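You operate a simulated robot arm through the tools that you are given. There is no shell and no other tool.

The job below is to be done with a simulated robot arm. You get a single attempt, and the scene is never put back.

Task
Turn the lamp box down to 0, switch it off and put the grey filter back in.
Fine: dial first; the green filter goes in the free slot of the rack.

The check looks at the end state, three seconds after you hand in, the way a careful person would. Anything else that was tipped, shoved, dropped, spilled or broken makes it a failure.

Robot
A 6-joint arm with a two-finger parallel gripper, fixed in place. Base frame: the origin is at the foot of the arm, x ahead of it, y to its left, z up; the work surface is at about z = 0.76. Lengths are in m, angles in degrees, forces in N, time in s.
With the tool pointing down near the work surface it reaches from about 0.32 to 0.82 m from the base axis. Its first joint turns from -166.0 to 166.0 degrees. Payload 3.43 kg.
The TCP is the grasp point between the finger pads, 0.034 m short of the fingertips. In the tool frame z runs along the fingers and y along their closing line. The gripper opens to 0.128 m. The fingers are 0.024 m wide and 0.012 m thick; the gripper's body (0.048 by 0.13 m) begins 0.096 m behind the TCP.
Orientation is that of the tool frame in the base frame, as [roll, pitch, yaw] about the fixed x, y, z axes, in that order (R = Rz(yaw) Ry(pitch) Rx(roll)). With the fingers straight down and closing along the base's y, the tool's x points along the base's -x, its y along +y and its z along -z.

Tools
- The arm moves only by the tool send_rows. Its argument "rows" is a list of rows, each a list of 7 numbers: the finger opening in m, from 0 to 0.128, then the shift along the tool's x, y, z in m, then the turn, a rotation vector about the tool's x, y, z in degrees. In form: [[jaw, tx, ty, tz, wx, wy, wz], ...]. A call has 1 to 20 rows; each row is the pose to reach, as a shift and turn from the pose commanded when the call began, along the tool's axes at that moment. Rows are played at 5 a second. More than 0.05 m and 8.6 degrees between two rows, or a gripper value outside its range, and nothing of the call is played. A pose out of reach is approached as far as the arm can. The call stops where the force on the tool passes 40 N (or 10 N more than at its start, if that is more) or the arm is blocked; 0.2 s more then pass. Each finger travels about 0.045 m/s and halts on what it meets, pressing with about 32 N; the grip force reading is that of the motor and also rises with nothing between the fingers. The clock runs only during rows and for 0.2 s after the last one: add rows that repeat a pose to give the fingers time. The reply holds the time, the measured pose of the TCP, the force on the tool along the base axes, the opening and the grip force, in the units named above and with some noise, with the torque about the TCP (base axes, N m) and any sound that the robot's microphone picked up.
- Cameras (640 x 400 px; columns grow to the right, rows downward): "scene" is fixed at [0.2182, 0.4997, 1.5764]; the picture's right is [0.87, -0.50, 0.00], its down [-0.50, -0.86, -0.10] and it looks along [0.05, 0.08, -1.00] (base axes); focal length 330 px, centre (320, 200). "wrist" rides on the gripper at [0.076, -0.011, -0.16] in the tool frame; the picture's right is [0.15, 0.99, 0.00], its down [-0.88, 0.13, -0.46] and it looks along [-0.45, 0.07, 0.89] (tool axes); focal length 234 px, centre (320, 200). There is no depth. A picture from a camera that has moved, and an enlarged one, comes with that camera's place and axes in the base frame and with its lens.
- camera(camera): a new picture of that camera. The clock stands still meanwhile.
- inspect(camera, box): a new picture of the part [left, top, right, bottom] of that camera's present view, enlarged. The clock stands still meanwhile.
- job_done(): hands the job in; it is judged then, once.

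Places have to be worked out from the pictures, the camera data and where the tool is seen. Open the gripper and draw the arm clear of the work before you hand the job in, unless the task says otherwise.

The tools are called after "Emit:" as a command line: name --pt "numbers of a row" for each row, then --argument value for the rest, lists and objects as JSON in quotes. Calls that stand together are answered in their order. send_rows: Moves the arm, as the interface text tells. Its arguments: {"type":"object","properties":{"rows":{"type":"array","items":{"type":"array","items":{"type":"number"}}}},"required":["rows"]} The other tools are called the same way: camera (camera) takes a picture; inspect (camera, box) takes an enlarged picture of a part of a camera's view; job_done () hands the job in.

At the start:

```text
t: 0.0
position: [0.1373, 0.4421, 1.1725]
orientation: [-180.0, 0.0, 179.9]
wrist_force: [-0.3, -1.3, 0.3]
moment: [0.01, 0.01, 0.02]
grip_width: 0.128
grip_force: 0.0
```

scene: 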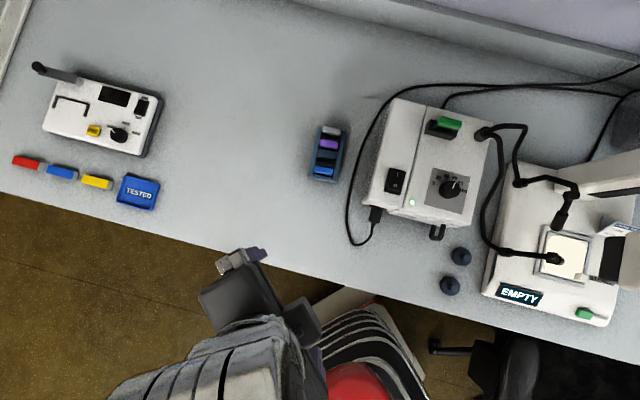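
wrist: 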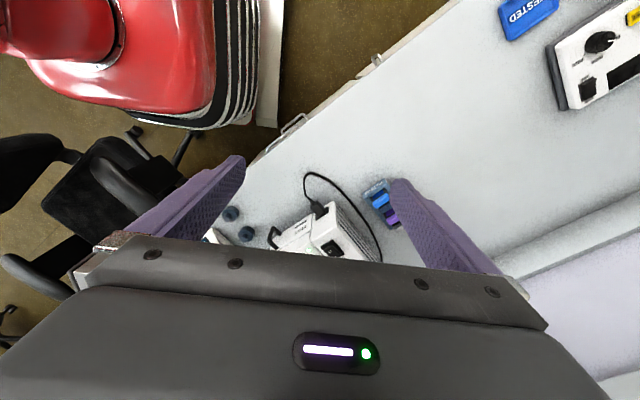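

I start by enlarging the scene view around the lamp box and the filter rack to see the details.

Emit:
inspect --camera "scene" --box '[340, 80, 520, 260]'

Emit:
inspect --camera "scene" --box '[290, 110, 370, 190]'

Emit:
inspect --camera "scene" --box '[400, 100, 500, 220]'

Emit:
inspect --camera "scene" --box '[460, 140, 640, 340]'

```text
2.22 times, centred on (430, 170) of scene
camera zoom: at [0.2182, 0.4997, 1.5764], right [0.87, -0.5, 0.0], down [-0.5, -0.86, -0.1], along [0.05, 0.08, -1.0], focal length 734 px, centre (76, 267)
```

zoom: 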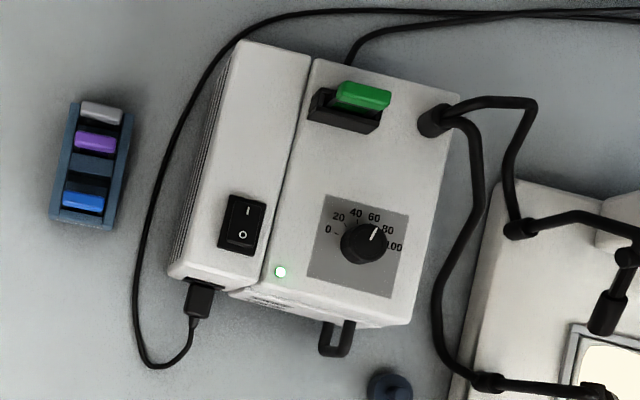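

```text
5.00 times, centred on (330, 150) of scene
camera zoom: at [0.2182, 0.4997, 1.5764], right [0.87, -0.5, 0.0], down [-0.5, -0.86, -0.1], along [0.05, 0.08, -1.0], focal length 1651 px, centre (270, 450)
```

zoom: 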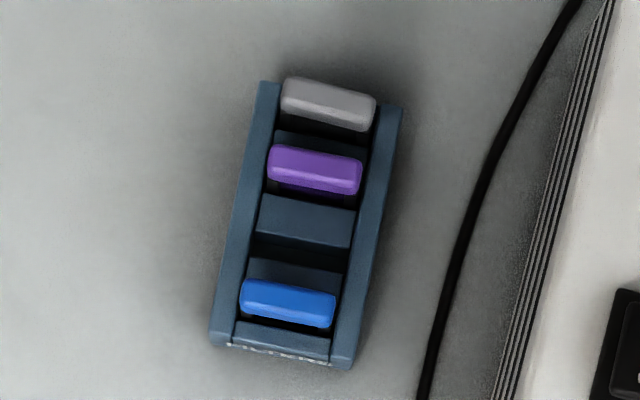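

```text
3.33 times, centred on (450, 160) of scene
camera zoom: at [0.2182, 0.4997, 1.5764], right [0.87, -0.5, 0.0], down [-0.5, -0.86, -0.1], along [0.05, 0.08, -1.0], focal length 1101 px, centre (-113, 333)
```

zoom: 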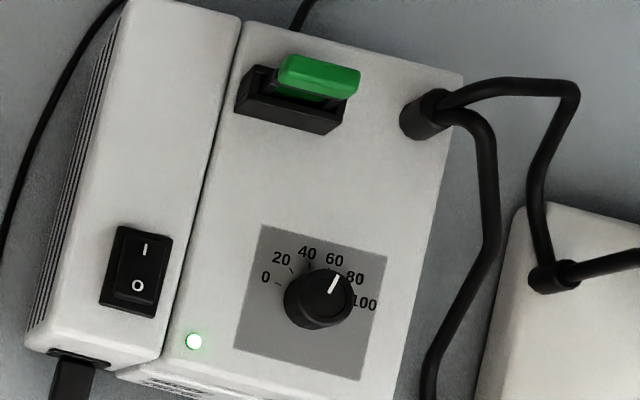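

```text
2.00 times, centred on (550, 240) of scene
camera zoom: at [0.2182, 0.4997, 1.5764], right [0.87, -0.5, 0.0], down [-0.5, -0.86, -0.1], along [0.05, 0.08, -1.0], focal length 660 px, centre (-140, 120)
```

zoom: 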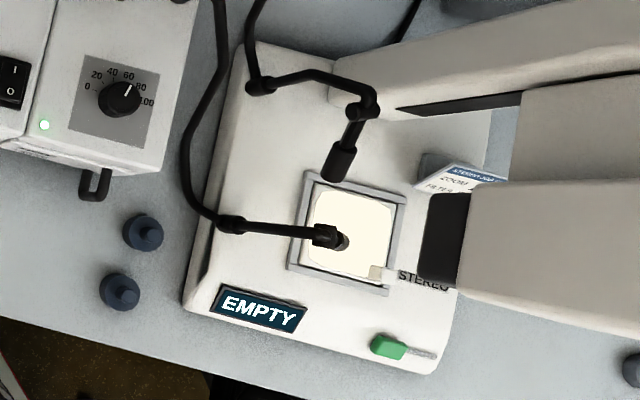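

The lamp box sits at about (0.5, 0.47), its dial points at roughly 60 and the green filter is in its slot. The rack is at about (0.27, 0.6), with its third slot free. I move high above, towards the box, to look with the wrist camera.

Emit:
send_rows --pt "0.128 -0.03 0 0 0 0 0" --pt "0.128 -0.07 0 0 0 0 0" --pt "0.128 -0.11 0 0 0 0 0" --pt "0.128 -0.15 0 0 0 0 0" --pt "0.128 -0.19 0 0 0 0 0" --pt "0.128 -0.22 0 0 0 0 0" --pt "0.128 -0.24 0 0 0 0 0"

Emit:
camera --camera "wrist"

Emit:
camera --camera "scene"

```text
t: 1.6
position: [0.3765, 0.442, 1.1735]
orientation: [-180.0, 0.0, 180.0]
wrist_force: [0.4, -0.1, 0.1]
moment: [0.0, 0.01, -0.01]
grip_width: 0.1279
grip_force: 0.1
```

```text
taken
camera wrist: at [0.3017, 0.431, 1.3328], right [-0.15, 0.99, 0.0], down [0.88, 0.13, 0.46], along [0.45, 0.07, -0.89], focal length 234 px, centre (320, 200)
```

wrist: 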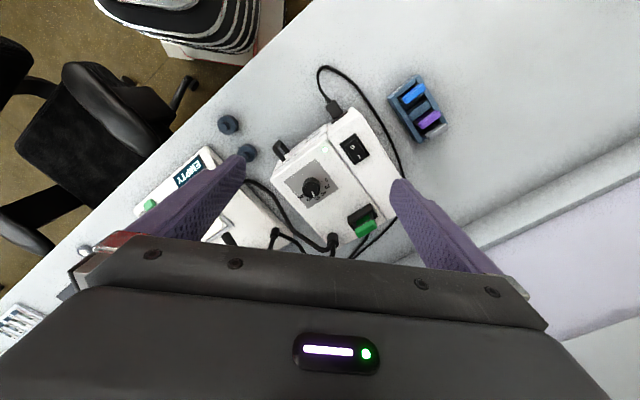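

```text
taken
```

scene: 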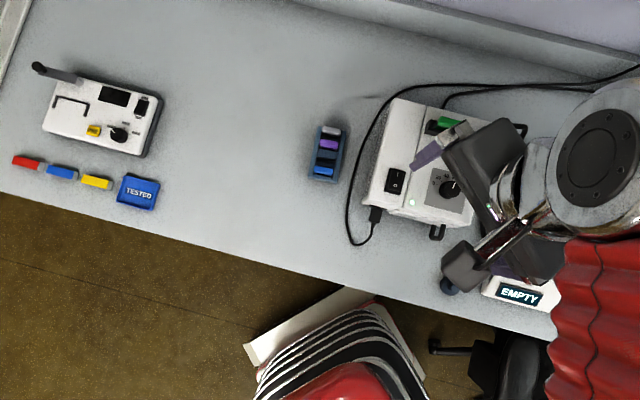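

Both views show the box clearly. I enlarge the wrist view of the dial, switch, filter slot and rack to triangulate them.

Emit:
inspect --camera "wrist" --box '[260, 100, 420, 270]'

Emit:
inspect --camera "wrist" --box '[380, 65, 460, 145]'

Emit:
inspect --camera "wrist" --box '[275, 145, 355, 225]'

```text
2.35 times, centred on (340, 185) of wrist
camera zoom: at [0.3017, 0.431, 1.3328], right [-0.15, 0.99, 0.0], down [0.88, 0.13, 0.46], along [0.45, 0.07, -0.89], focal length 551 px, centre (273, 235)
```

zoom: 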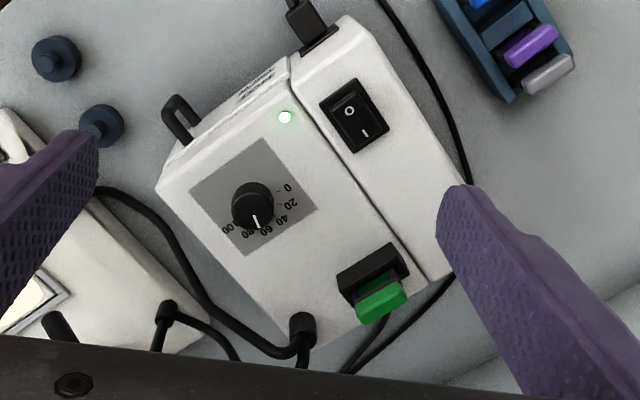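

```text
5.00 times, centred on (420, 105) of wrist
camera zoom: at [0.3017, 0.431, 1.3328], right [-0.15, 0.99, 0.0], down [0.88, 0.13, 0.46], along [0.45, 0.07, -0.89], focal length 1171 px, centre (-180, 675)
```

zoom: 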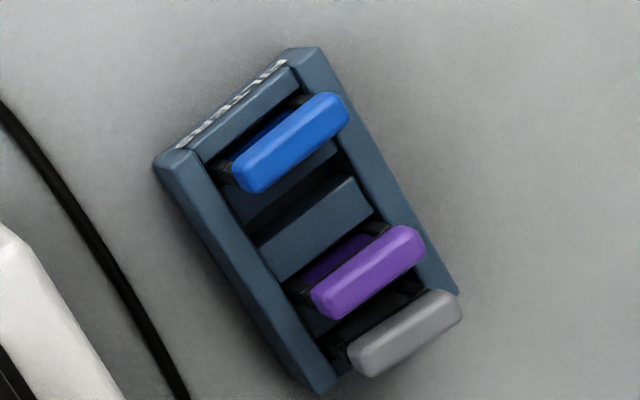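

```text
5.00 times, centred on (315, 185) of wrist
camera zoom: at [0.3017, 0.431, 1.3328], right [-0.15, 0.99, 0.0], down [0.88, 0.13, 0.46], along [0.45, 0.07, -0.89], focal length 1171 px, centre (345, 275)
```

zoom: 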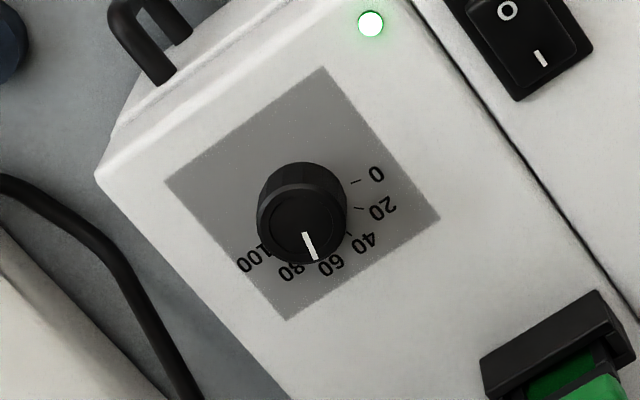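

From both views I place the dial centre at about (0.478, 0.443), the box top at z≈0.923, the knob about 34 mm wide and 2 cm tall, pointing at 60. I move above it with the yaw at 135° and look again from closer.

Emit:
send_rows --pt "0.128 -0.017 0 0.01 0 0 7.5" --pt "0.128 -0.034 0 0.025 0 0 15" --pt "0.128 -0.051 0 0.04 0 0 22.5" --pt "0.128 -0.068 0 0.055 0 0 30" --pt "0.128 -0.085 0.001 0.065 0 0 37.5" --pt "0.128 -0.1015 0.001 0.073 0 0 45" --pt "0.128 -0.1015 0.001 0.073 0 0 45"

Emit:
camera --camera "wrist"

Emit:
camera --camera "scene"

```text
t: 3.2
position: [0.4776, 0.4453, 1.0991]
orientation: [-179.9, 0.1, 134.9]
wrist_force: [0.0, -1.1, -0.6]
moment: [0.03, 0.0, -0.01]
grip_width: 0.1278
grip_force: 0.0
```

```text
taken
camera wrist: at [0.4161, 0.4902, 1.2579], right [0.6, 0.8, 0.0], down [0.71, -0.53, 0.46], along [0.37, -0.27, -0.89], focal length 234 px, centre (320, 200)
```

wrist: 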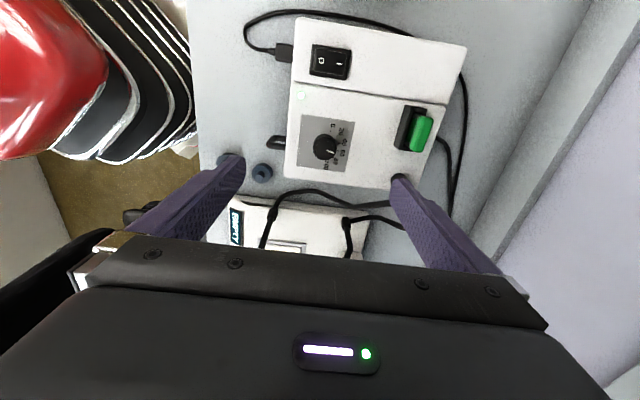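

```text
taken
```

scene: 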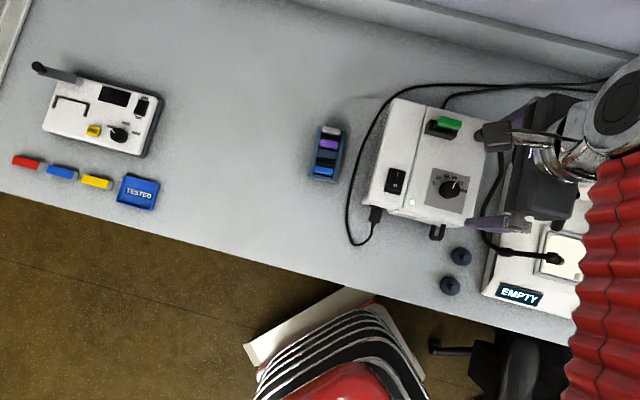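

The arm is above the dial without contact. I enlarge this wrist view to refine the dial, switch and filter-slot positions.

Emit:
inspect --camera "wrist" --box '[280, 100, 380, 190]'

Emit:
inspect --camera "wrist" --box '[380, 90, 450, 160]'

Emit:
inspect --camera "wrist" --box '[290, 30, 370, 90]'

```text
4.44 times, centred on (330, 145) of wrist
camera zoom: at [0.4161, 0.4902, 1.2579], right [0.6, 0.8, 0.0], down [0.71, -0.53, 0.46], along [0.37, -0.27, -0.89], focal length 1041 px, centre (276, 444)
```

zoom: 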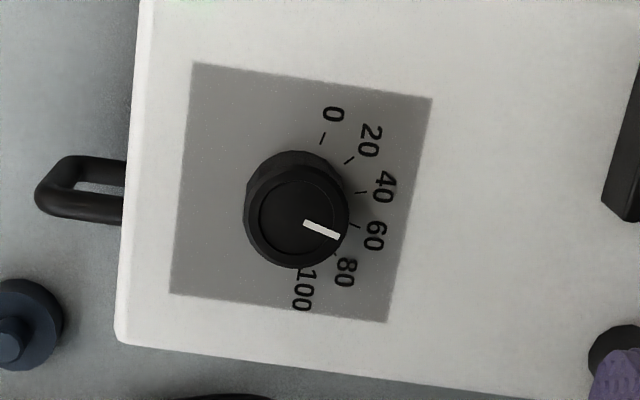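

```text
5.71 times, centred on (415, 125) of wrist
camera zoom: at [0.4161, 0.4902, 1.2579], right [0.6, 0.8, 0.0], down [0.71, -0.53, 0.46], along [0.37, -0.27, -0.89], focal length 1338 px, centre (-223, 629)
```

zoom: 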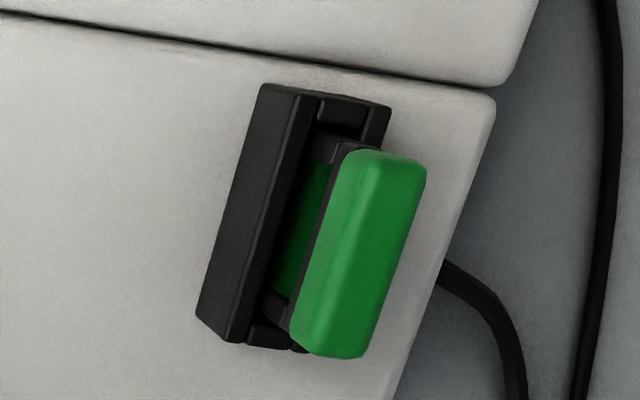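

```text
6.67 times, centred on (330, 60) of wrist
camera zoom: at [0.4161, 0.4902, 1.2579], right [0.6, 0.8, 0.0], down [0.71, -0.53, 0.46], along [0.37, -0.27, -0.89], focal length 1561 px, centre (253, 1133)
```

zoom: 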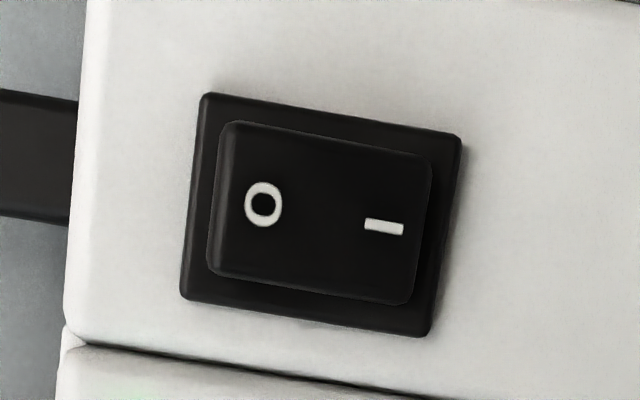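

Combining three rays now gives a box top nearer z≈0.893 and the dial centre at about (0.491, 0.442). I go down to z≈1.0 over the dial to refine this at close range.

Emit:
send_rows --pt "0.128 -0.005 0.004 0.03 0 0 0" --pt "0.128 -0.0099 0.0078 0.06 0 0 0" --pt "0.128 -0.0099 0.0078 0.085 0 0 0" --pt "0.128 -0.0099 0.0078 0.099 0 0 0" --pt "0.128 -0.0099 0.0078 0.099 0 0 0"

Emit:
camera --camera "wrist"

Emit:
camera --camera "scene"

```text
t: 4.4
position: [0.4901, 0.4441, 1.0016]
orientation: [180.0, 0.0, 135.0]
wrist_force: [-0.4, 0.2, -0.7]
moment: [0.01, -0.03, 0.03]
grip_width: 0.128
grip_force: 0.0
```

```text
taken
camera wrist: at [0.4291, 0.4889, 1.1611], right [0.6, 0.8, 0.0], down [0.71, -0.53, 0.46], along [0.37, -0.27, -0.89], focal length 234 px, centre (320, 200)
```

wrist: 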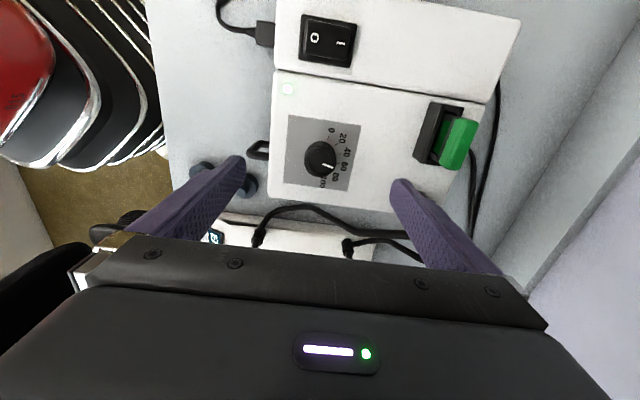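

```text
taken
```

scene: 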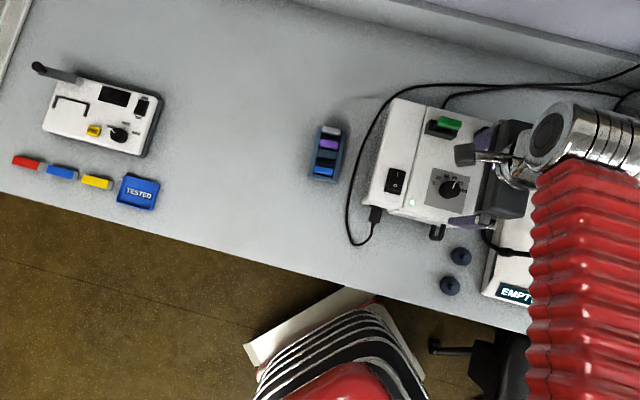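

I enlarge the dial and the filter slot once more at this closer range.

Emit:
inspect --camera "wrist" --box '[260, 100, 380, 210]'

Emit:
inspect --camera "wrist" --box '[400, 90, 490, 180]'

```text
3.64 times, centred on (320, 155) of wrist
camera zoom: at [0.4291, 0.4889, 1.1611], right [0.6, 0.8, 0.0], down [0.71, -0.53, 0.46], along [0.37, -0.27, -0.89], focal length 852 px, centre (320, 364)
```

zoom: 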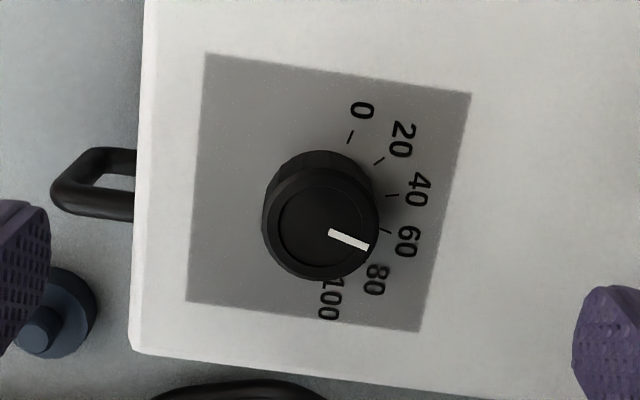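

```text
4.44 times, centred on (445, 135) of wrist
camera zoom: at [0.4291, 0.4889, 1.1611], right [0.6, 0.8, 0.0], down [0.71, -0.53, 0.46], along [0.37, -0.27, -0.89], focal length 1041 px, centre (-236, 489)
```

zoom: 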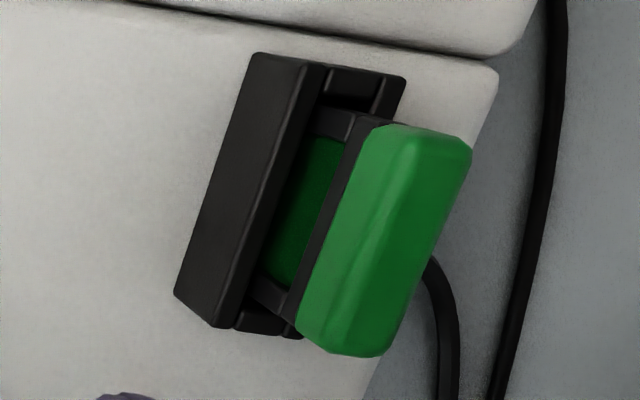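

The panel centre refines to about (0.493, 0.4425), z≈0.891, with the knob top near 0.916. Before gripping, I test in the air that the wrist can turn the required 90° counter-clockwise.

Emit:
send_rows --pt "0.128 0 0 0 0 0 -7.5" --pt "0.128 0 0 0 0 0 -15" --pt "0.128 0 0 0 0 0 -22.5" --pt "0.128 0 0 0 0 0 -30" --pt "0.128 0 0 0 0 0 -37.5" --pt "0.128 0 0 0 0 0 -45" --pt "0.128 0 0 0 0 0 -52.5" --pt "0.128 0 0 0 0 0 -60" --pt "0.128 0 0 0 0 0 -67.5" --pt "0.128 0 0 0 0 0 -75" --pt "0.128 0 0 0 0 0 -82.5" --pt "0.128 0 0 0 0 0 -90" --pt "0.128 0 0 0 0 0 -97.5" --pt "0.128 0 0 0 0 0 -97.5"

Emit:
camera --camera "wrist"

```text
t: 7.4
position: [0.4898, 0.4428, 1.001]
orientation: [180.0, 0.0, -127.4]
wrist_force: [-0.3, -0.3, -0.7]
moment: [0.02, -0.01, 0.03]
grip_width: 0.1278
grip_force: 0.0
```

```text
taken
camera wrist: at [0.4536, 0.3753, 1.1613], right [-0.87, 0.48, 0.0], down [0.43, 0.78, 0.46], along [0.22, 0.4, -0.89], focal length 234 px, centre (320, 200)
```

wrist: 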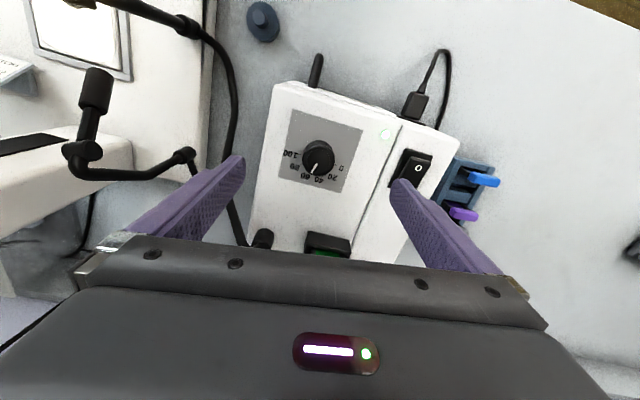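

The wrist turns freely through the needed range. I use this opposite viewpoint to check the dial's place and the gooseneck port.

Emit:
inspect --camera "wrist" --box '[260, 100, 380, 210]'

Emit:
inspect --camera "wrist" --box '[370, 120, 510, 240]'

```text
3.64 times, centred on (320, 155) of wrist
camera zoom: at [0.4536, 0.3753, 1.1613], right [-0.87, 0.48, 0.0], down [0.43, 0.78, 0.46], along [0.22, 0.4, -0.89], focal length 852 px, centre (320, 364)
```

zoom: 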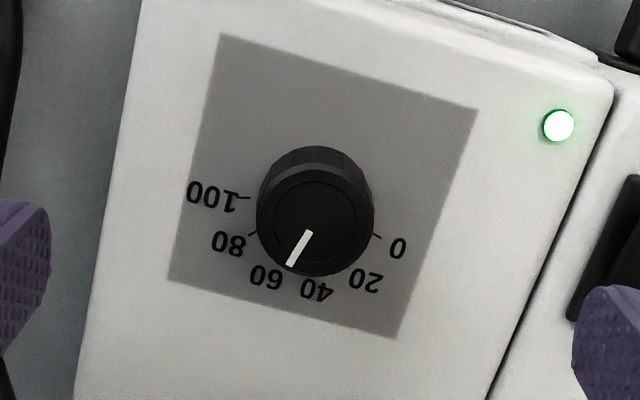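

```text
3.33 times, centred on (440, 180) of wrist
camera zoom: at [0.4536, 0.3753, 1.1613], right [-0.87, 0.48, 0.0], down [0.43, 0.78, 0.46], along [0.22, 0.4, -0.89], focal length 781 px, centre (-80, 267)
```

zoom: 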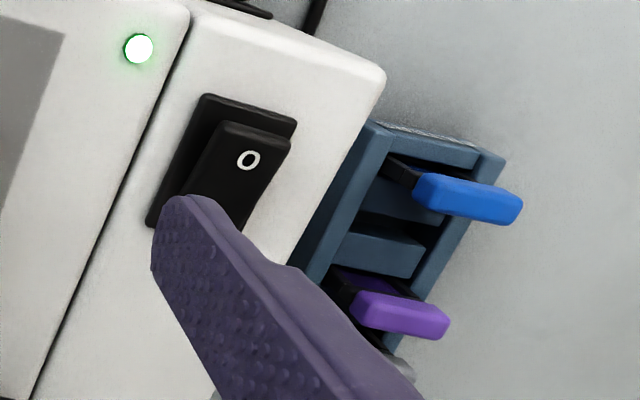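

The second viewpoint confirms the centre at about (0.4925, 0.443) with the panel at z≈0.893. I turn back to yaw 135° over the dial while closing the fingers to 60 mm.

Emit:
send_rows --pt "0.12 -0.0003 -0.0004 0 0 0 7.5" --pt "0.11 -0.0006 -0.0008 0 0 0 15" --pt "0.1 -0.0009 -0.0012 0 0 0 22.5" --pt "0.09 -0.0012 -0.0016 0 0 0 30" --pt "0.08 -0.0012 -0.0016 0 0 0 37.5" --pt "0.07 -0.0012 -0.0016 0 0 0 45" --pt "0.06 -0.0012 -0.0016 0 0 0 52.5" --pt "0.06 -0.0012 -0.0016 0 0 0 60" --pt "0.06 -0.0012 -0.0016 0 0 0 67.5" --pt "0.06 -0.0012 -0.0016 0 0 0 75" --pt "0.06 -0.0012 -0.0016 0 0 0 82.5" --pt "0.06 -0.0012 -0.0016 0 0 0 90" --pt "0.06 -0.0012 -0.0016 0 0 0 97.5" --pt "0.06 -0.0012 -0.0016 0 0 0 97.5"

Emit:
camera --camera "wrist"

```text
t: 10.4
position: [0.4909, 0.442, 0.9999]
orientation: [-180.0, 0.1, 134.9]
wrist_force: [-0.1, -0.6, -0.7]
moment: [0.0, 0.01, 0.02]
grip_width: 0.0599
grip_force: 0.0
```

```text
taken
camera wrist: at [0.431, 0.4883, 1.1605], right [0.6, 0.8, 0.0], down [0.71, -0.53, 0.46], along [0.37, -0.27, -0.89], focal length 234 px, centre (320, 200)
```

wrist: 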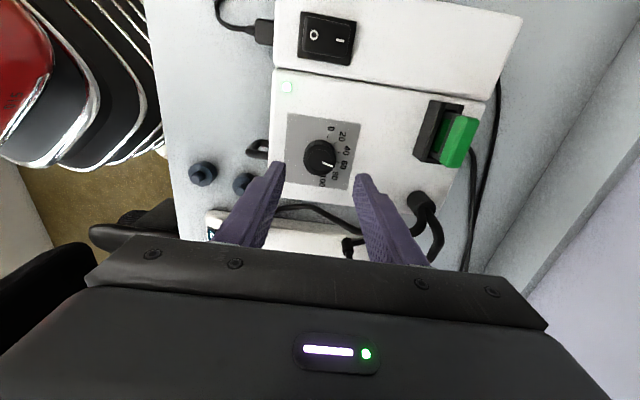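

The knob lies centred between the fingers. I descend in two steps, first to z≈0.96 for a check.

Emit:
send_rows --pt "0.06 0 0 0.015 0 0 0" --pt "0.06 0 0 0.03 0 0 0" --pt "0.06 0 0 0.04 0 0 0" --pt "0.06 0 0 0.04 0 0 0"

Emit:
inspect --camera "wrist" --box '[240, 110, 400, 230]'

```text
t: 11.4
position: [0.4923, 0.4417, 0.9595]
orientation: [179.9, 0.0, 134.9]
wrist_force: [-0.1, 0.7, 0.3]
moment: [0.01, -0.02, -0.02]
grip_width: 0.0601
grip_force: 0.0
```

```text
3.33 times, centred on (320, 170) of wrist
camera zoom: at [0.432, 0.4877, 1.1192], right [0.6, 0.8, 0.0], down [0.71, -0.53, 0.46], along [0.37, -0.27, -0.89], focal length 781 px, centre (320, 300)
```

zoom: 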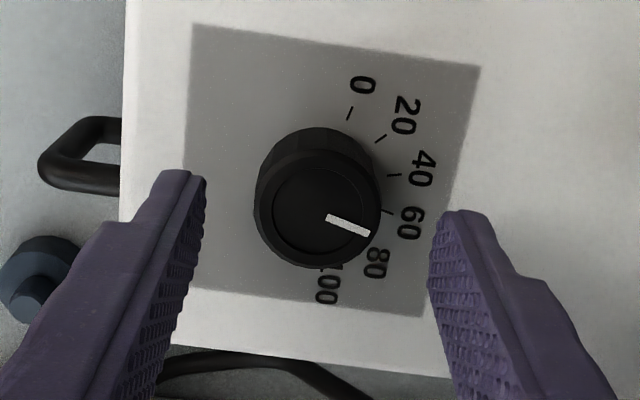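

The fingertips are aligned with the knob. I go down another 27 mm beside it and then close on it.

Emit:
send_rows --pt "0.06 0 0 0.01 0 0 0" --pt "0.06 0 0 0.02 0 0 0" --pt "0.06 0 0 0.027 0 0 0" --pt "0.06 0 0 0.027 0 0 0"

Emit:
inspect --camera "wrist" --box '[240, 110, 400, 230]'

```text
t: 12.4
position: [0.4915, 0.4426, 0.9331]
orientation: [-180.0, 0.0, 134.9]
wrist_force: [-0.2, -1.2, -0.9]
moment: [0.02, 0.0, 0.01]
grip_width: 0.0599
grip_force: 0.1
```

```text
3.33 times, centred on (320, 170) of wrist
camera zoom: at [0.4314, 0.4882, 1.0927], right [0.6, 0.8, 0.0], down [0.71, -0.53, 0.46], along [0.37, -0.27, -0.89], focal length 781 px, centre (320, 300)
```

zoom: 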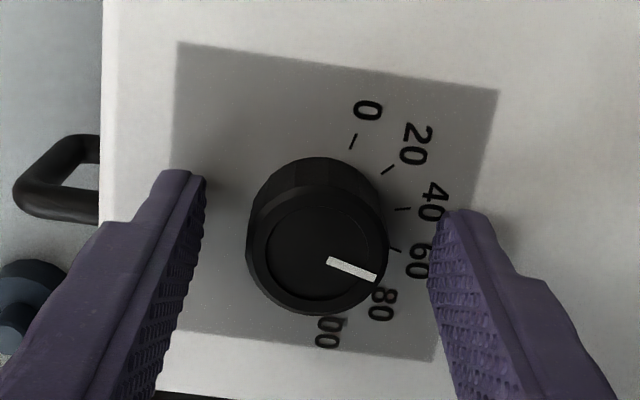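

The fingers straddle the knob just above the panel with no contact force. I close on the knob.

Emit:
send_rows --pt "0.05 0 0 0 0 0 0" --pt "0.04 0 0 0 0 0 0" --pt "0.034 0 0 0 0 0 0" --pt "0.028 0 0 0 0 0 0" --pt "0.028 0 0 0 0 0 0"

Emit:
inspect --camera "wrist" --box '[240, 110, 400, 230]'

```text
t: 13.6
position: [0.4908, 0.4417, 0.9337]
orientation: [-179.9, -0.1, 135.1]
wrist_force: [-6.1, -7.5, 1.5]
moment: [0.11, -0.02, 0.0]
grip_width: 0.0359
grip_force: 45.4
```

```text
3.33 times, centred on (320, 170) of wrist
camera zoom: at [0.431, 0.4879, 1.0929], right [0.6, 0.8, 0.0], down [0.72, -0.53, 0.46], along [0.36, -0.27, -0.89], focal length 781 px, centre (320, 300)
```

zoom: 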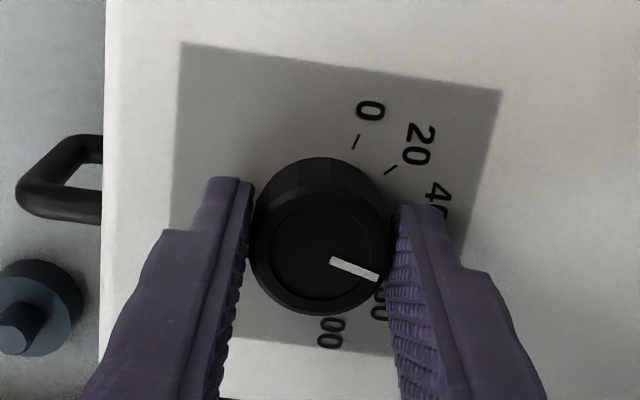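

The knob is held (35.9 mm). I turn it counter-clockwise by 45° first and check.

Emit:
send_rows --pt "0.028 0 -0.0005 0 0 0 -5" --pt "0.028 0 -0.0005 0 0 0 -10" --pt "0.028 0 -0.0005 0 0 0 -15" --pt "0.028 0 -0.0005 0 0 0 -20" --pt "0.028 0 -0.0005 0 0 0 -25" --pt "0.028 0 -0.0005 0 0 0 -30" --pt "0.028 0 -0.0005 0 0 0 -35" --pt "0.028 0 -0.0005 0 0 0 -40" --pt "0.028 0 -0.0005 0 0 0 -45" --pt "0.028 0 -0.0005 0 0 0 -45"

Emit:
inspect --camera "wrist" --box '[240, 110, 400, 230]'

Emit:
inspect --camera "scene" --box '[340, 80, 520, 260]'

```text
t: 15.8
position: [0.492, 0.4426, 0.9336]
orientation: [-180.0, 0.0, -179.9]
wrist_force: [2.1, -2.2, -15.5]
moment: [0.53, 0.04, -0.01]
grip_width: 0.0358
grip_force: 45.1
```

```text
3.33 times, centred on (320, 170) of wrist
camera zoom: at [0.4168, 0.4309, 1.0929], right [-0.15, 0.99, 0.0], down [0.88, 0.13, 0.45], along [0.45, 0.07, -0.89], focal length 781 px, centre (320, 300)
```

zoom: 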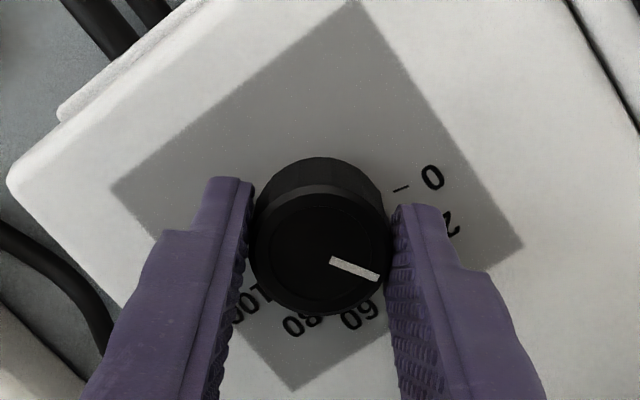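

```text
2.22 times, centred on (430, 170) of scene
camera zoom: at [0.2182, 0.4997, 1.5764], right [0.87, -0.5, 0.0], down [-0.5, -0.86, -0.1], along [0.05, 0.08, -1.0], focal length 734 px, centre (76, 267)
```

zoom: 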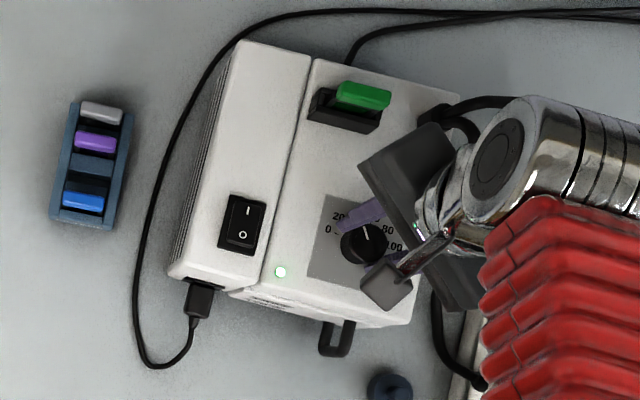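

The pointer moved with the fingers, about 45° so far. A small vertical force appeared, so I check the full wrist view for any contact with the goosenecks before continuing.

Emit:
camera --camera "wrist"

Emit:
inspect --camera "scene" --box '[430, 90, 530, 210]'

```text
taken
camera wrist: at [0.4168, 0.4309, 1.0929], right [-0.15, 0.99, 0.0], down [0.88, 0.13, 0.45], along [0.45, 0.07, -0.89], focal length 234 px, centre (320, 200)
```

wrist: 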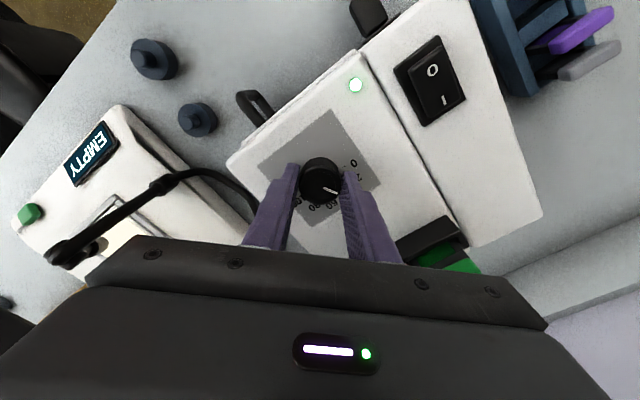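

```text
3.33 times, centred on (480, 150) of scene
camera zoom: at [0.2182, 0.4997, 1.5764], right [0.87, -0.5, 0.0], down [-0.5, -0.86, -0.1], along [0.05, 0.08, -1.0], focal length 1101 px, centre (-213, 367)
```

zoom: 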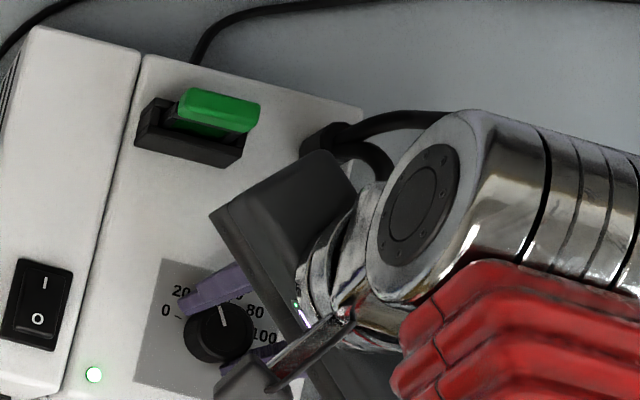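

The gripper body is well clear of the gooseneck port, so the force is just grip friction. I turn on by another 42°.

Emit:
send_rows --pt "0.028 0 0 0 0 0 -5" --pt "0.028 0 0 0 0 0 -10" --pt "0.028 0 0 0 0 0 -15" --pt "0.028 0 0 0 0 0 -20" --pt "0.028 0 0 0 0 0 -25" --pt "0.028 0 0 0 0 0 -30" --pt "0.028 0 0 0 0 0 -35" --pt "0.028 0 0 0 0 0 -40" --pt "0.028 0 0 0 0 0 -42" --pt "0.028 0 0 0 0 0 -42"

Emit:
inspect --camera "wrist" --box '[240, 110, 400, 230]'

Emit:
inspect --camera "scene" --box '[430, 150, 490, 220]'

```text
t: 18.0
position: [0.4912, 0.4421, 0.934]
orientation: [180.0, -0.2, -137.9]
wrist_force: [-1.4, -7.2, -27.3]
moment: [-0.48, -0.53, -0.03]
grip_width: 0.0356
grip_force: 45.0
```

```text
3.33 times, centred on (320, 170) of wrist
camera zoom: at [0.4439, 0.3834, 1.0931], right [-0.77, 0.64, 0.0], down [0.57, 0.69, 0.45], along [0.29, 0.35, -0.89], focal length 781 px, centre (320, 300)
```

zoom: 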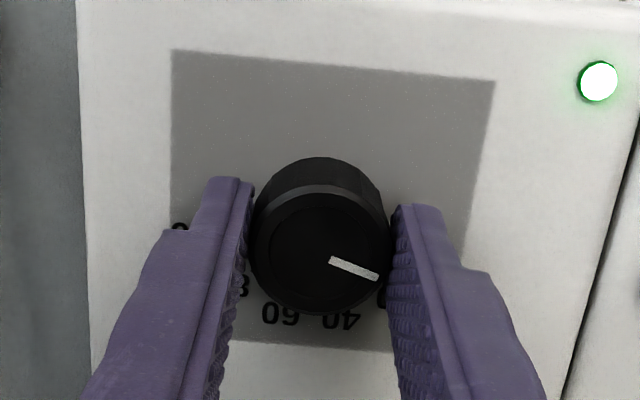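

```text
5.71 times, centred on (460, 185) of scene
camera zoom: at [0.2182, 0.4997, 1.5764], right [0.87, -0.5, 0.0], down [-0.5, -0.86, -0.1], along [0.05, 0.08, -1.0], focal length 1887 px, centre (-480, 286)
```

zoom: 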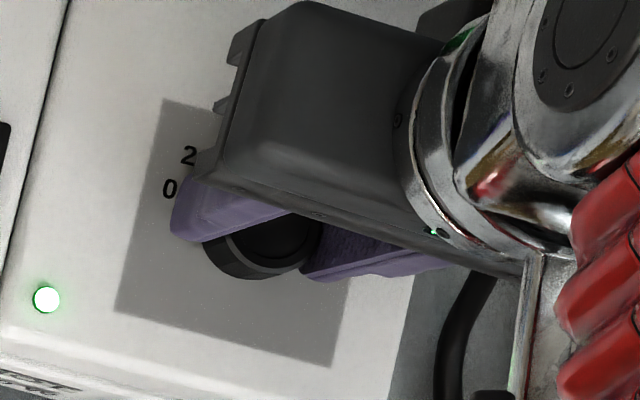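

The pointer should now be at about 120°, i.e. near the 0 mark. I release the knob and rise a little to read the dial.

Emit:
send_rows --pt "0.036 0 0 0 0 0 0" --pt "0.045 0 0 0 0 0 0" --pt "0.055 0 0 0 0 0 0" --pt "0.06 0 0 0 0 0 0" --pt "0.06 0 0 -0.01 0 0 0" --pt "0.06 0 0 -0.03 0 0 0" --pt "0.06 0 0 -0.05 0 0 0" --pt "0.06 0 0 -0.065 0 0 0" --pt "0.06 0 0 -0.065 0 0 0"

Emit:
inspect --camera "wrist" --box '[240, 90, 400, 210]'

Emit:
inspect --camera "scene" --box '[420, 150, 480, 220]'

```text
t: 20.0
position: [0.4908, 0.4426, 0.9969]
orientation: [180.0, 0.0, -138.0]
wrist_force: [0.5, 0.3, -0.4]
moment: [-0.01, 0.01, 0.03]
grip_width: 0.0603
grip_force: 0.0
```

```text
3.33 times, centred on (320, 150) of wrist
camera zoom: at [0.4431, 0.3836, 1.1577], right [-0.77, 0.64, 0.0], down [0.57, 0.69, 0.46], along [0.29, 0.35, -0.89], focal length 781 px, centre (320, 367)
```

zoom: 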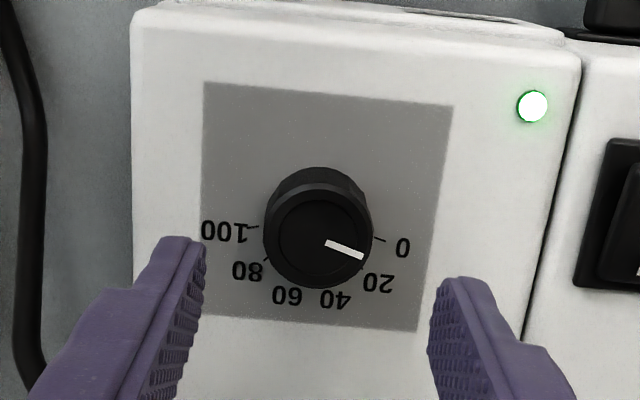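

```text
5.71 times, centred on (450, 185) of scene
camera zoom: at [0.2182, 0.4997, 1.5764], right [0.87, -0.5, 0.0], down [-0.5, -0.86, -0.1], along [0.05, 0.08, -1.0], focal length 1887 px, centre (-423, 286)
```

zoom: 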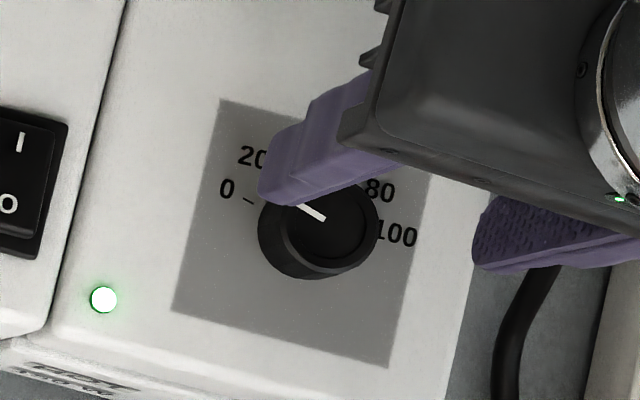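

The pointer now looks aligned with the 0 tick. I zoom tighter to confirm the reading.

Emit:
inspect --camera "wrist" --box '[295, 130, 355, 170]'

```text
10.00 times, centred on (325, 150) of wrist
camera zoom: at [0.4431, 0.3836, 1.1577], right [-0.77, 0.64, 0.0], down [0.57, 0.69, 0.46], along [0.29, 0.35, -0.89], focal length 2342 px, centre (270, 700)
```

zoom: 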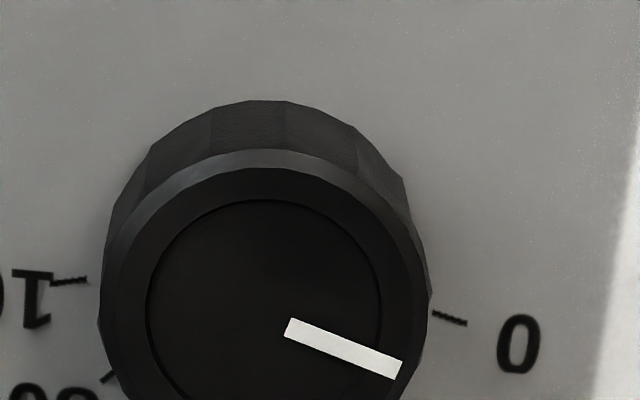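

The pointer is within a few degrees of 0, but perspective limits this reading. I rise and place the camera straight above the knob to read it without parallax.

Emit:
send_rows --pt "0.06 0 0 -0.03 0 0 0" --pt "0.06 0 0 -0.06 0 0 0" --pt "0.06 -0.02 0.003 -0.06 0 0 0" --pt "0.06 -0.04 0.006 -0.06 0 0 0" --pt "0.06 -0.06 0.009 -0.06 0 0 0" --pt "0.06 -0.0762 0.0114 -0.06 0 0 0" --pt "0.06 -0.0762 0.0114 -0.06 0 0 0"

Emit:
camera --camera "wrist"

```text
t: 21.6
position: [0.5388, 0.5, 1.0585]
orientation: [180.0, 0.0, -138.0]
wrist_force: [-0.7, -0.4, -0.4]
moment: [0.02, -0.03, 0.01]
grip_width: 0.0598
grip_force: 0.1
```

```text
taken
camera wrist: at [0.4911, 0.4421, 1.2177], right [-0.77, 0.64, 0.0], down [0.57, 0.69, 0.46], along [0.29, 0.35, -0.89], focal length 234 px, centre (320, 200)
```

wrist: 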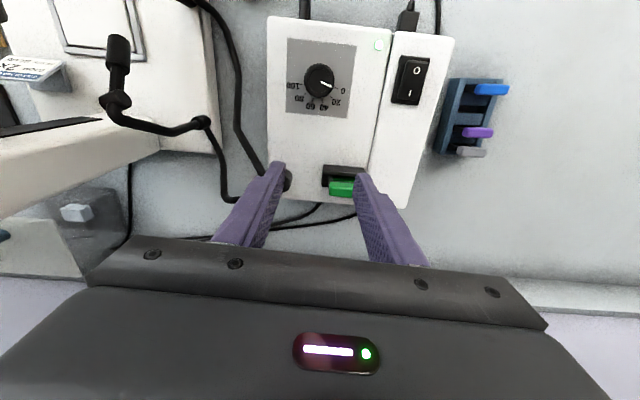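

The camera is nearly straight above the knob now; I enlarge the dial from here, as well as the filter slot and the rack.

Emit:
inspect --camera "wrist" --box '[285, 55, 355, 110]'

Emit:
inspect --camera "wrist" --box '[290, 145, 390, 215]'

Emit:
inspect --camera "wrist" --box '[420, 60, 530, 170]'

```text
7.27 times, centred on (320, 82) of wrist
camera zoom: at [0.4911, 0.4421, 1.2177], right [-0.77, 0.64, 0.0], down [0.57, 0.69, 0.46], along [0.29, 0.35, -0.89], focal length 1703 px, centre (320, 1054)
```

zoom: 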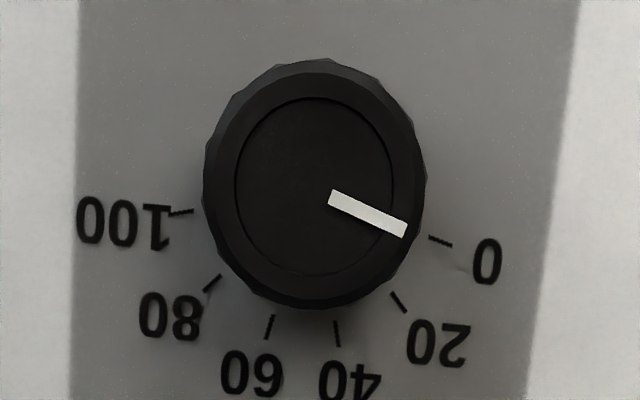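

```text
5.71 times, centred on (340, 180) of wrist
camera zoom: at [0.4911, 0.4421, 1.2177], right [-0.77, 0.64, 0.0], down [0.57, 0.69, 0.46], along [0.29, 0.35, -0.89], focal length 1338 px, centre (206, 314)
```

zoom: 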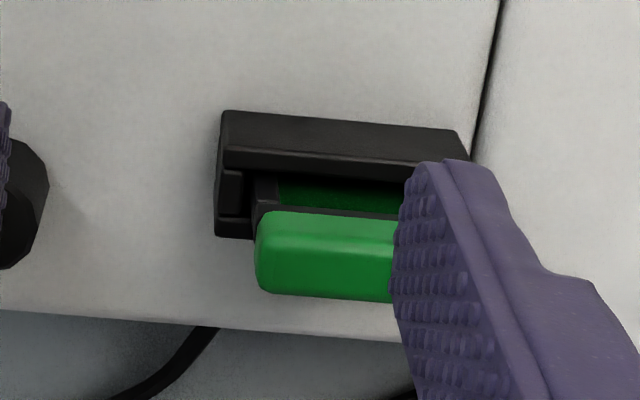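

```text
3.64 times, centred on (475, 115) of wrist
camera zoom: at [0.4911, 0.4421, 1.2177], right [-0.77, 0.64, 0.0], down [0.57, 0.69, 0.46], along [0.29, 0.35, -0.89], focal length 852 px, centre (-244, 509)
```

zoom: 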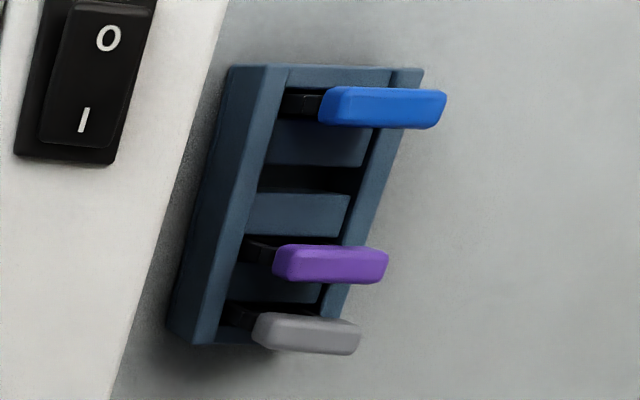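

From straight above, the pointer reads about 2° short of the 0 tick (≈1.3 units). I go back down over the knob to turn it the remaining ~2.5°.

Emit:
send_rows --pt "0.06 0.02 -0.003 0 0 0 0" --pt "0.06 0.04 -0.006 0 0 0 0" --pt "0.06 0.06 -0.009 0 0 0 0" --pt "0.06 0.0762 -0.0114 0 0 0 0" --pt "0.06 0.0762 -0.0114 0.03 0 0 0" --pt "0.06 0.0762 -0.0114 0.06 0 0 0" --pt "0.06 0.0762 -0.0114 0.09 0 0 0" --pt "0.06 0.0762 -0.0114 0.11 0 0 0" --pt "0.06 0.0762 -0.0114 0.12 0 0 0" --pt "0.06 0.0762 -0.0114 0.1245 0 0 0" --pt "0.06 0.0762 -0.0114 0.1245 0 0 0"

Emit:
inspect --camera "wrist" --box '[240, 110, 400, 230]'

```text
t: 24.0
position: [0.4919, 0.4401, 0.9344]
orientation: [180.0, 0.0, -138.0]
wrist_force: [-0.7, -0.3, 0.2]
moment: [-0.01, -0.02, 0.01]
grip_width: 0.0599
grip_force: 0.0
```

```text
3.33 times, centred on (320, 170) of wrist
camera zoom: at [0.4434, 0.3821, 1.0937], right [-0.77, 0.64, 0.0], down [0.57, 0.69, 0.46], along [0.29, 0.35, -0.89], focal length 781 px, centre (320, 300)
```

zoom: 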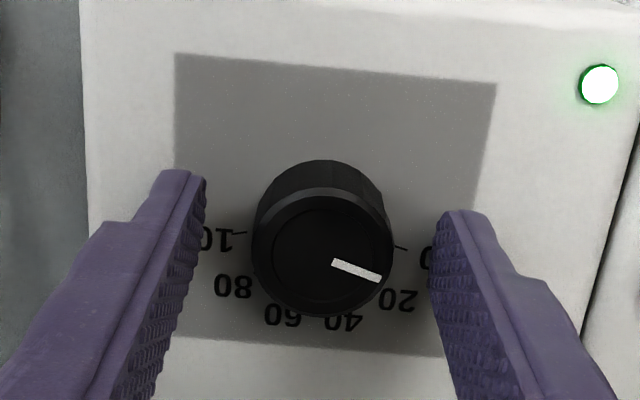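

The knob is centred between the fingers again. I close, turn 2.5° further counter-clockwise, hold, and release.

Emit:
send_rows --pt "0.05 0 0 0 0 0 0" --pt "0.04 0 0 0 0 0 0" --pt "0.034 0 0 0 0 0 0" --pt "0.028 0 0 0 0 0 0" --pt "0.028 0 0 0 0 0 0" --pt "0.028 0 0 0 0 0 -1.3" --pt "0.028 0 0 0 0 0 -2.6" --pt "0.028 0 0 0 0 0 -2.6" --pt "0.028 0 0 0 0 0 -2.6"

Emit:
inspect --camera "wrist" --box '[240, 110, 400, 230]'

```text
t: 26.0
position: [0.4905, 0.4409, 0.9354]
orientation: [-180.0, 0.0, -135.3]
wrist_force: [-5.3, 8.6, -7.8]
moment: [0.2, -0.4, -0.53]
grip_width: 0.0357
grip_force: 44.9
```

```text
3.33 times, centred on (320, 170) of wrist
camera zoom: at [0.4458, 0.3805, 1.094], right [-0.8, 0.6, 0.0], down [0.54, 0.71, 0.46], along [0.27, 0.36, -0.89], focal length 781 px, centre (320, 300)
```

zoom: 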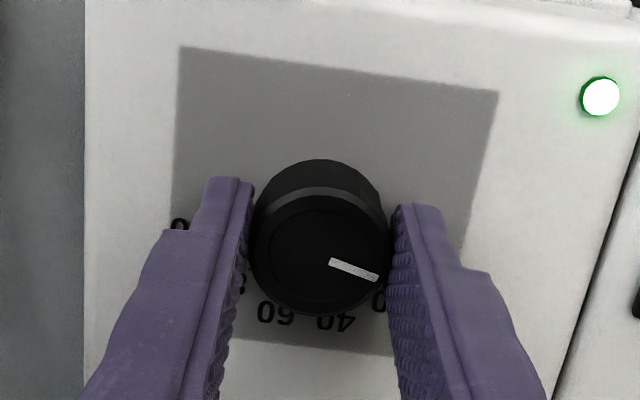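

A reaction torque of about 0.5 N·m has appeared that wasn't there before, so the knob has met its end stop at 0. I release, rise and read the dial from straight above again.

Emit:
send_rows --pt "0.036 0 0 0 0 0 0" --pt "0.045 0 0 0 0 0 0" --pt "0.055 0 0 0 0 0 0" --pt "0.06 0 0 0 0 0 0" --pt "0.06 0 0 -0.02 0 0 0" --pt "0.06 0 0 -0.05 0 0 0" --pt "0.06 0 0 -0.09 0 0 0" --pt "0.06 0 0 -0.125 0 0 0" --pt "0.06 -0.02 0.003 -0.125 0 0 0" --pt "0.06 -0.04 0.006 -0.125 0 0 0" --pt "0.06 -0.06 0.009 -0.125 0 0 0" --pt "0.06 -0.0762 0.0114 -0.125 0 0 0" --pt "0.06 -0.0762 0.0114 -0.125 0 0 0"

Emit:
inspect --camera "wrist" --box '[285, 55, 355, 110]'

Emit:
camera --camera "wrist"

```text
t: 28.8
position: [0.537, 0.5039, 1.0609]
orientation: [180.0, 0.1, -135.4]
wrist_force: [-0.3, 0.3, -0.4]
moment: [-0.02, 0.01, 0.04]
grip_width: 0.06
grip_force: 0.0
```

```text
7.27 times, centred on (320, 82) of wrist
camera zoom: at [0.4913, 0.4426, 1.2193], right [-0.8, 0.6, 0.0], down [0.54, 0.71, 0.46], along [0.27, 0.36, -0.89], focal length 1703 px, centre (320, 1054)
```

zoom: 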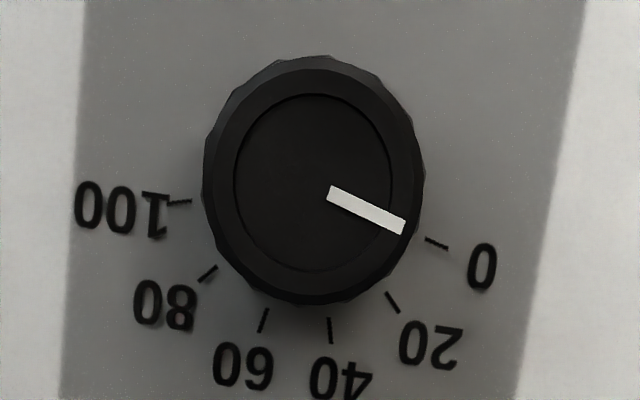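

```text
taken
camera wrist: at [0.4913, 0.4426, 1.2193], right [-0.8, 0.6, 0.0], down [0.54, 0.71, 0.46], along [0.27, 0.36, -0.89], focal length 234 px, centre (320, 200)
```

wrist: 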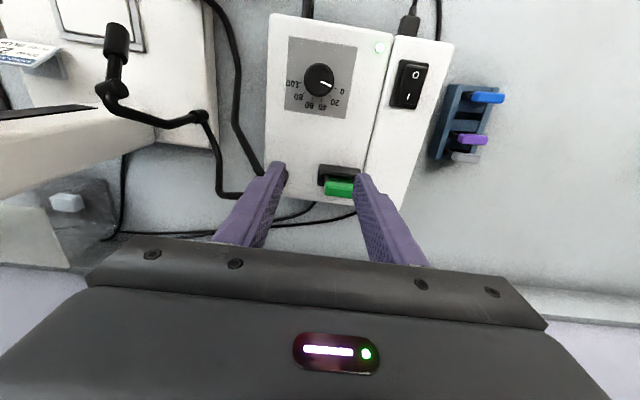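

The pointer is now aligned with the 0 tick (both ≈22° in this view). Next is the rocker switch; I enlarge it from here.

Emit:
inspect --camera "wrist" --box '[375, 50, 445, 120]'

Emit:
inspect --camera "scene" --box '[375, 155, 425, 215]'

```text
5.71 times, centred on (410, 85) of wrist
camera zoom: at [0.4913, 0.4426, 1.2193], right [-0.8, 0.6, 0.0], down [0.54, 0.71, 0.46], along [0.27, 0.36, -0.89], focal length 1338 px, centre (-194, 857)
```

zoom: 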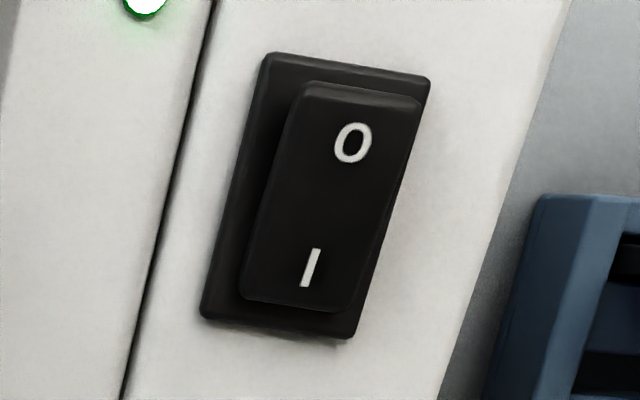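

```text
6.67 times, centred on (400, 185) of scene
camera zoom: at [0.2182, 0.4997, 1.5764], right [0.87, -0.5, 0.0], down [-0.5, -0.86, -0.1], along [0.05, 0.08, -1.0], focal length 2201 px, centre (-213, 300)
```

zoom: 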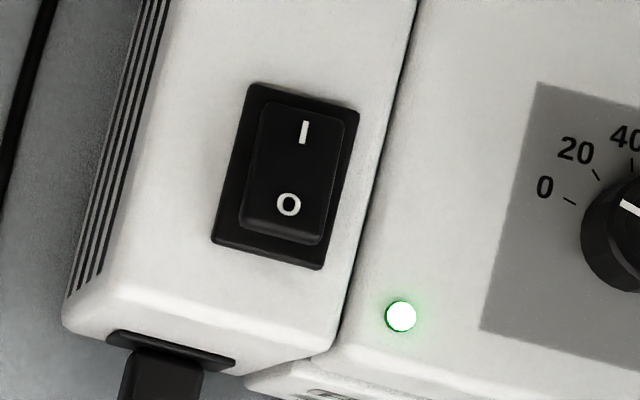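

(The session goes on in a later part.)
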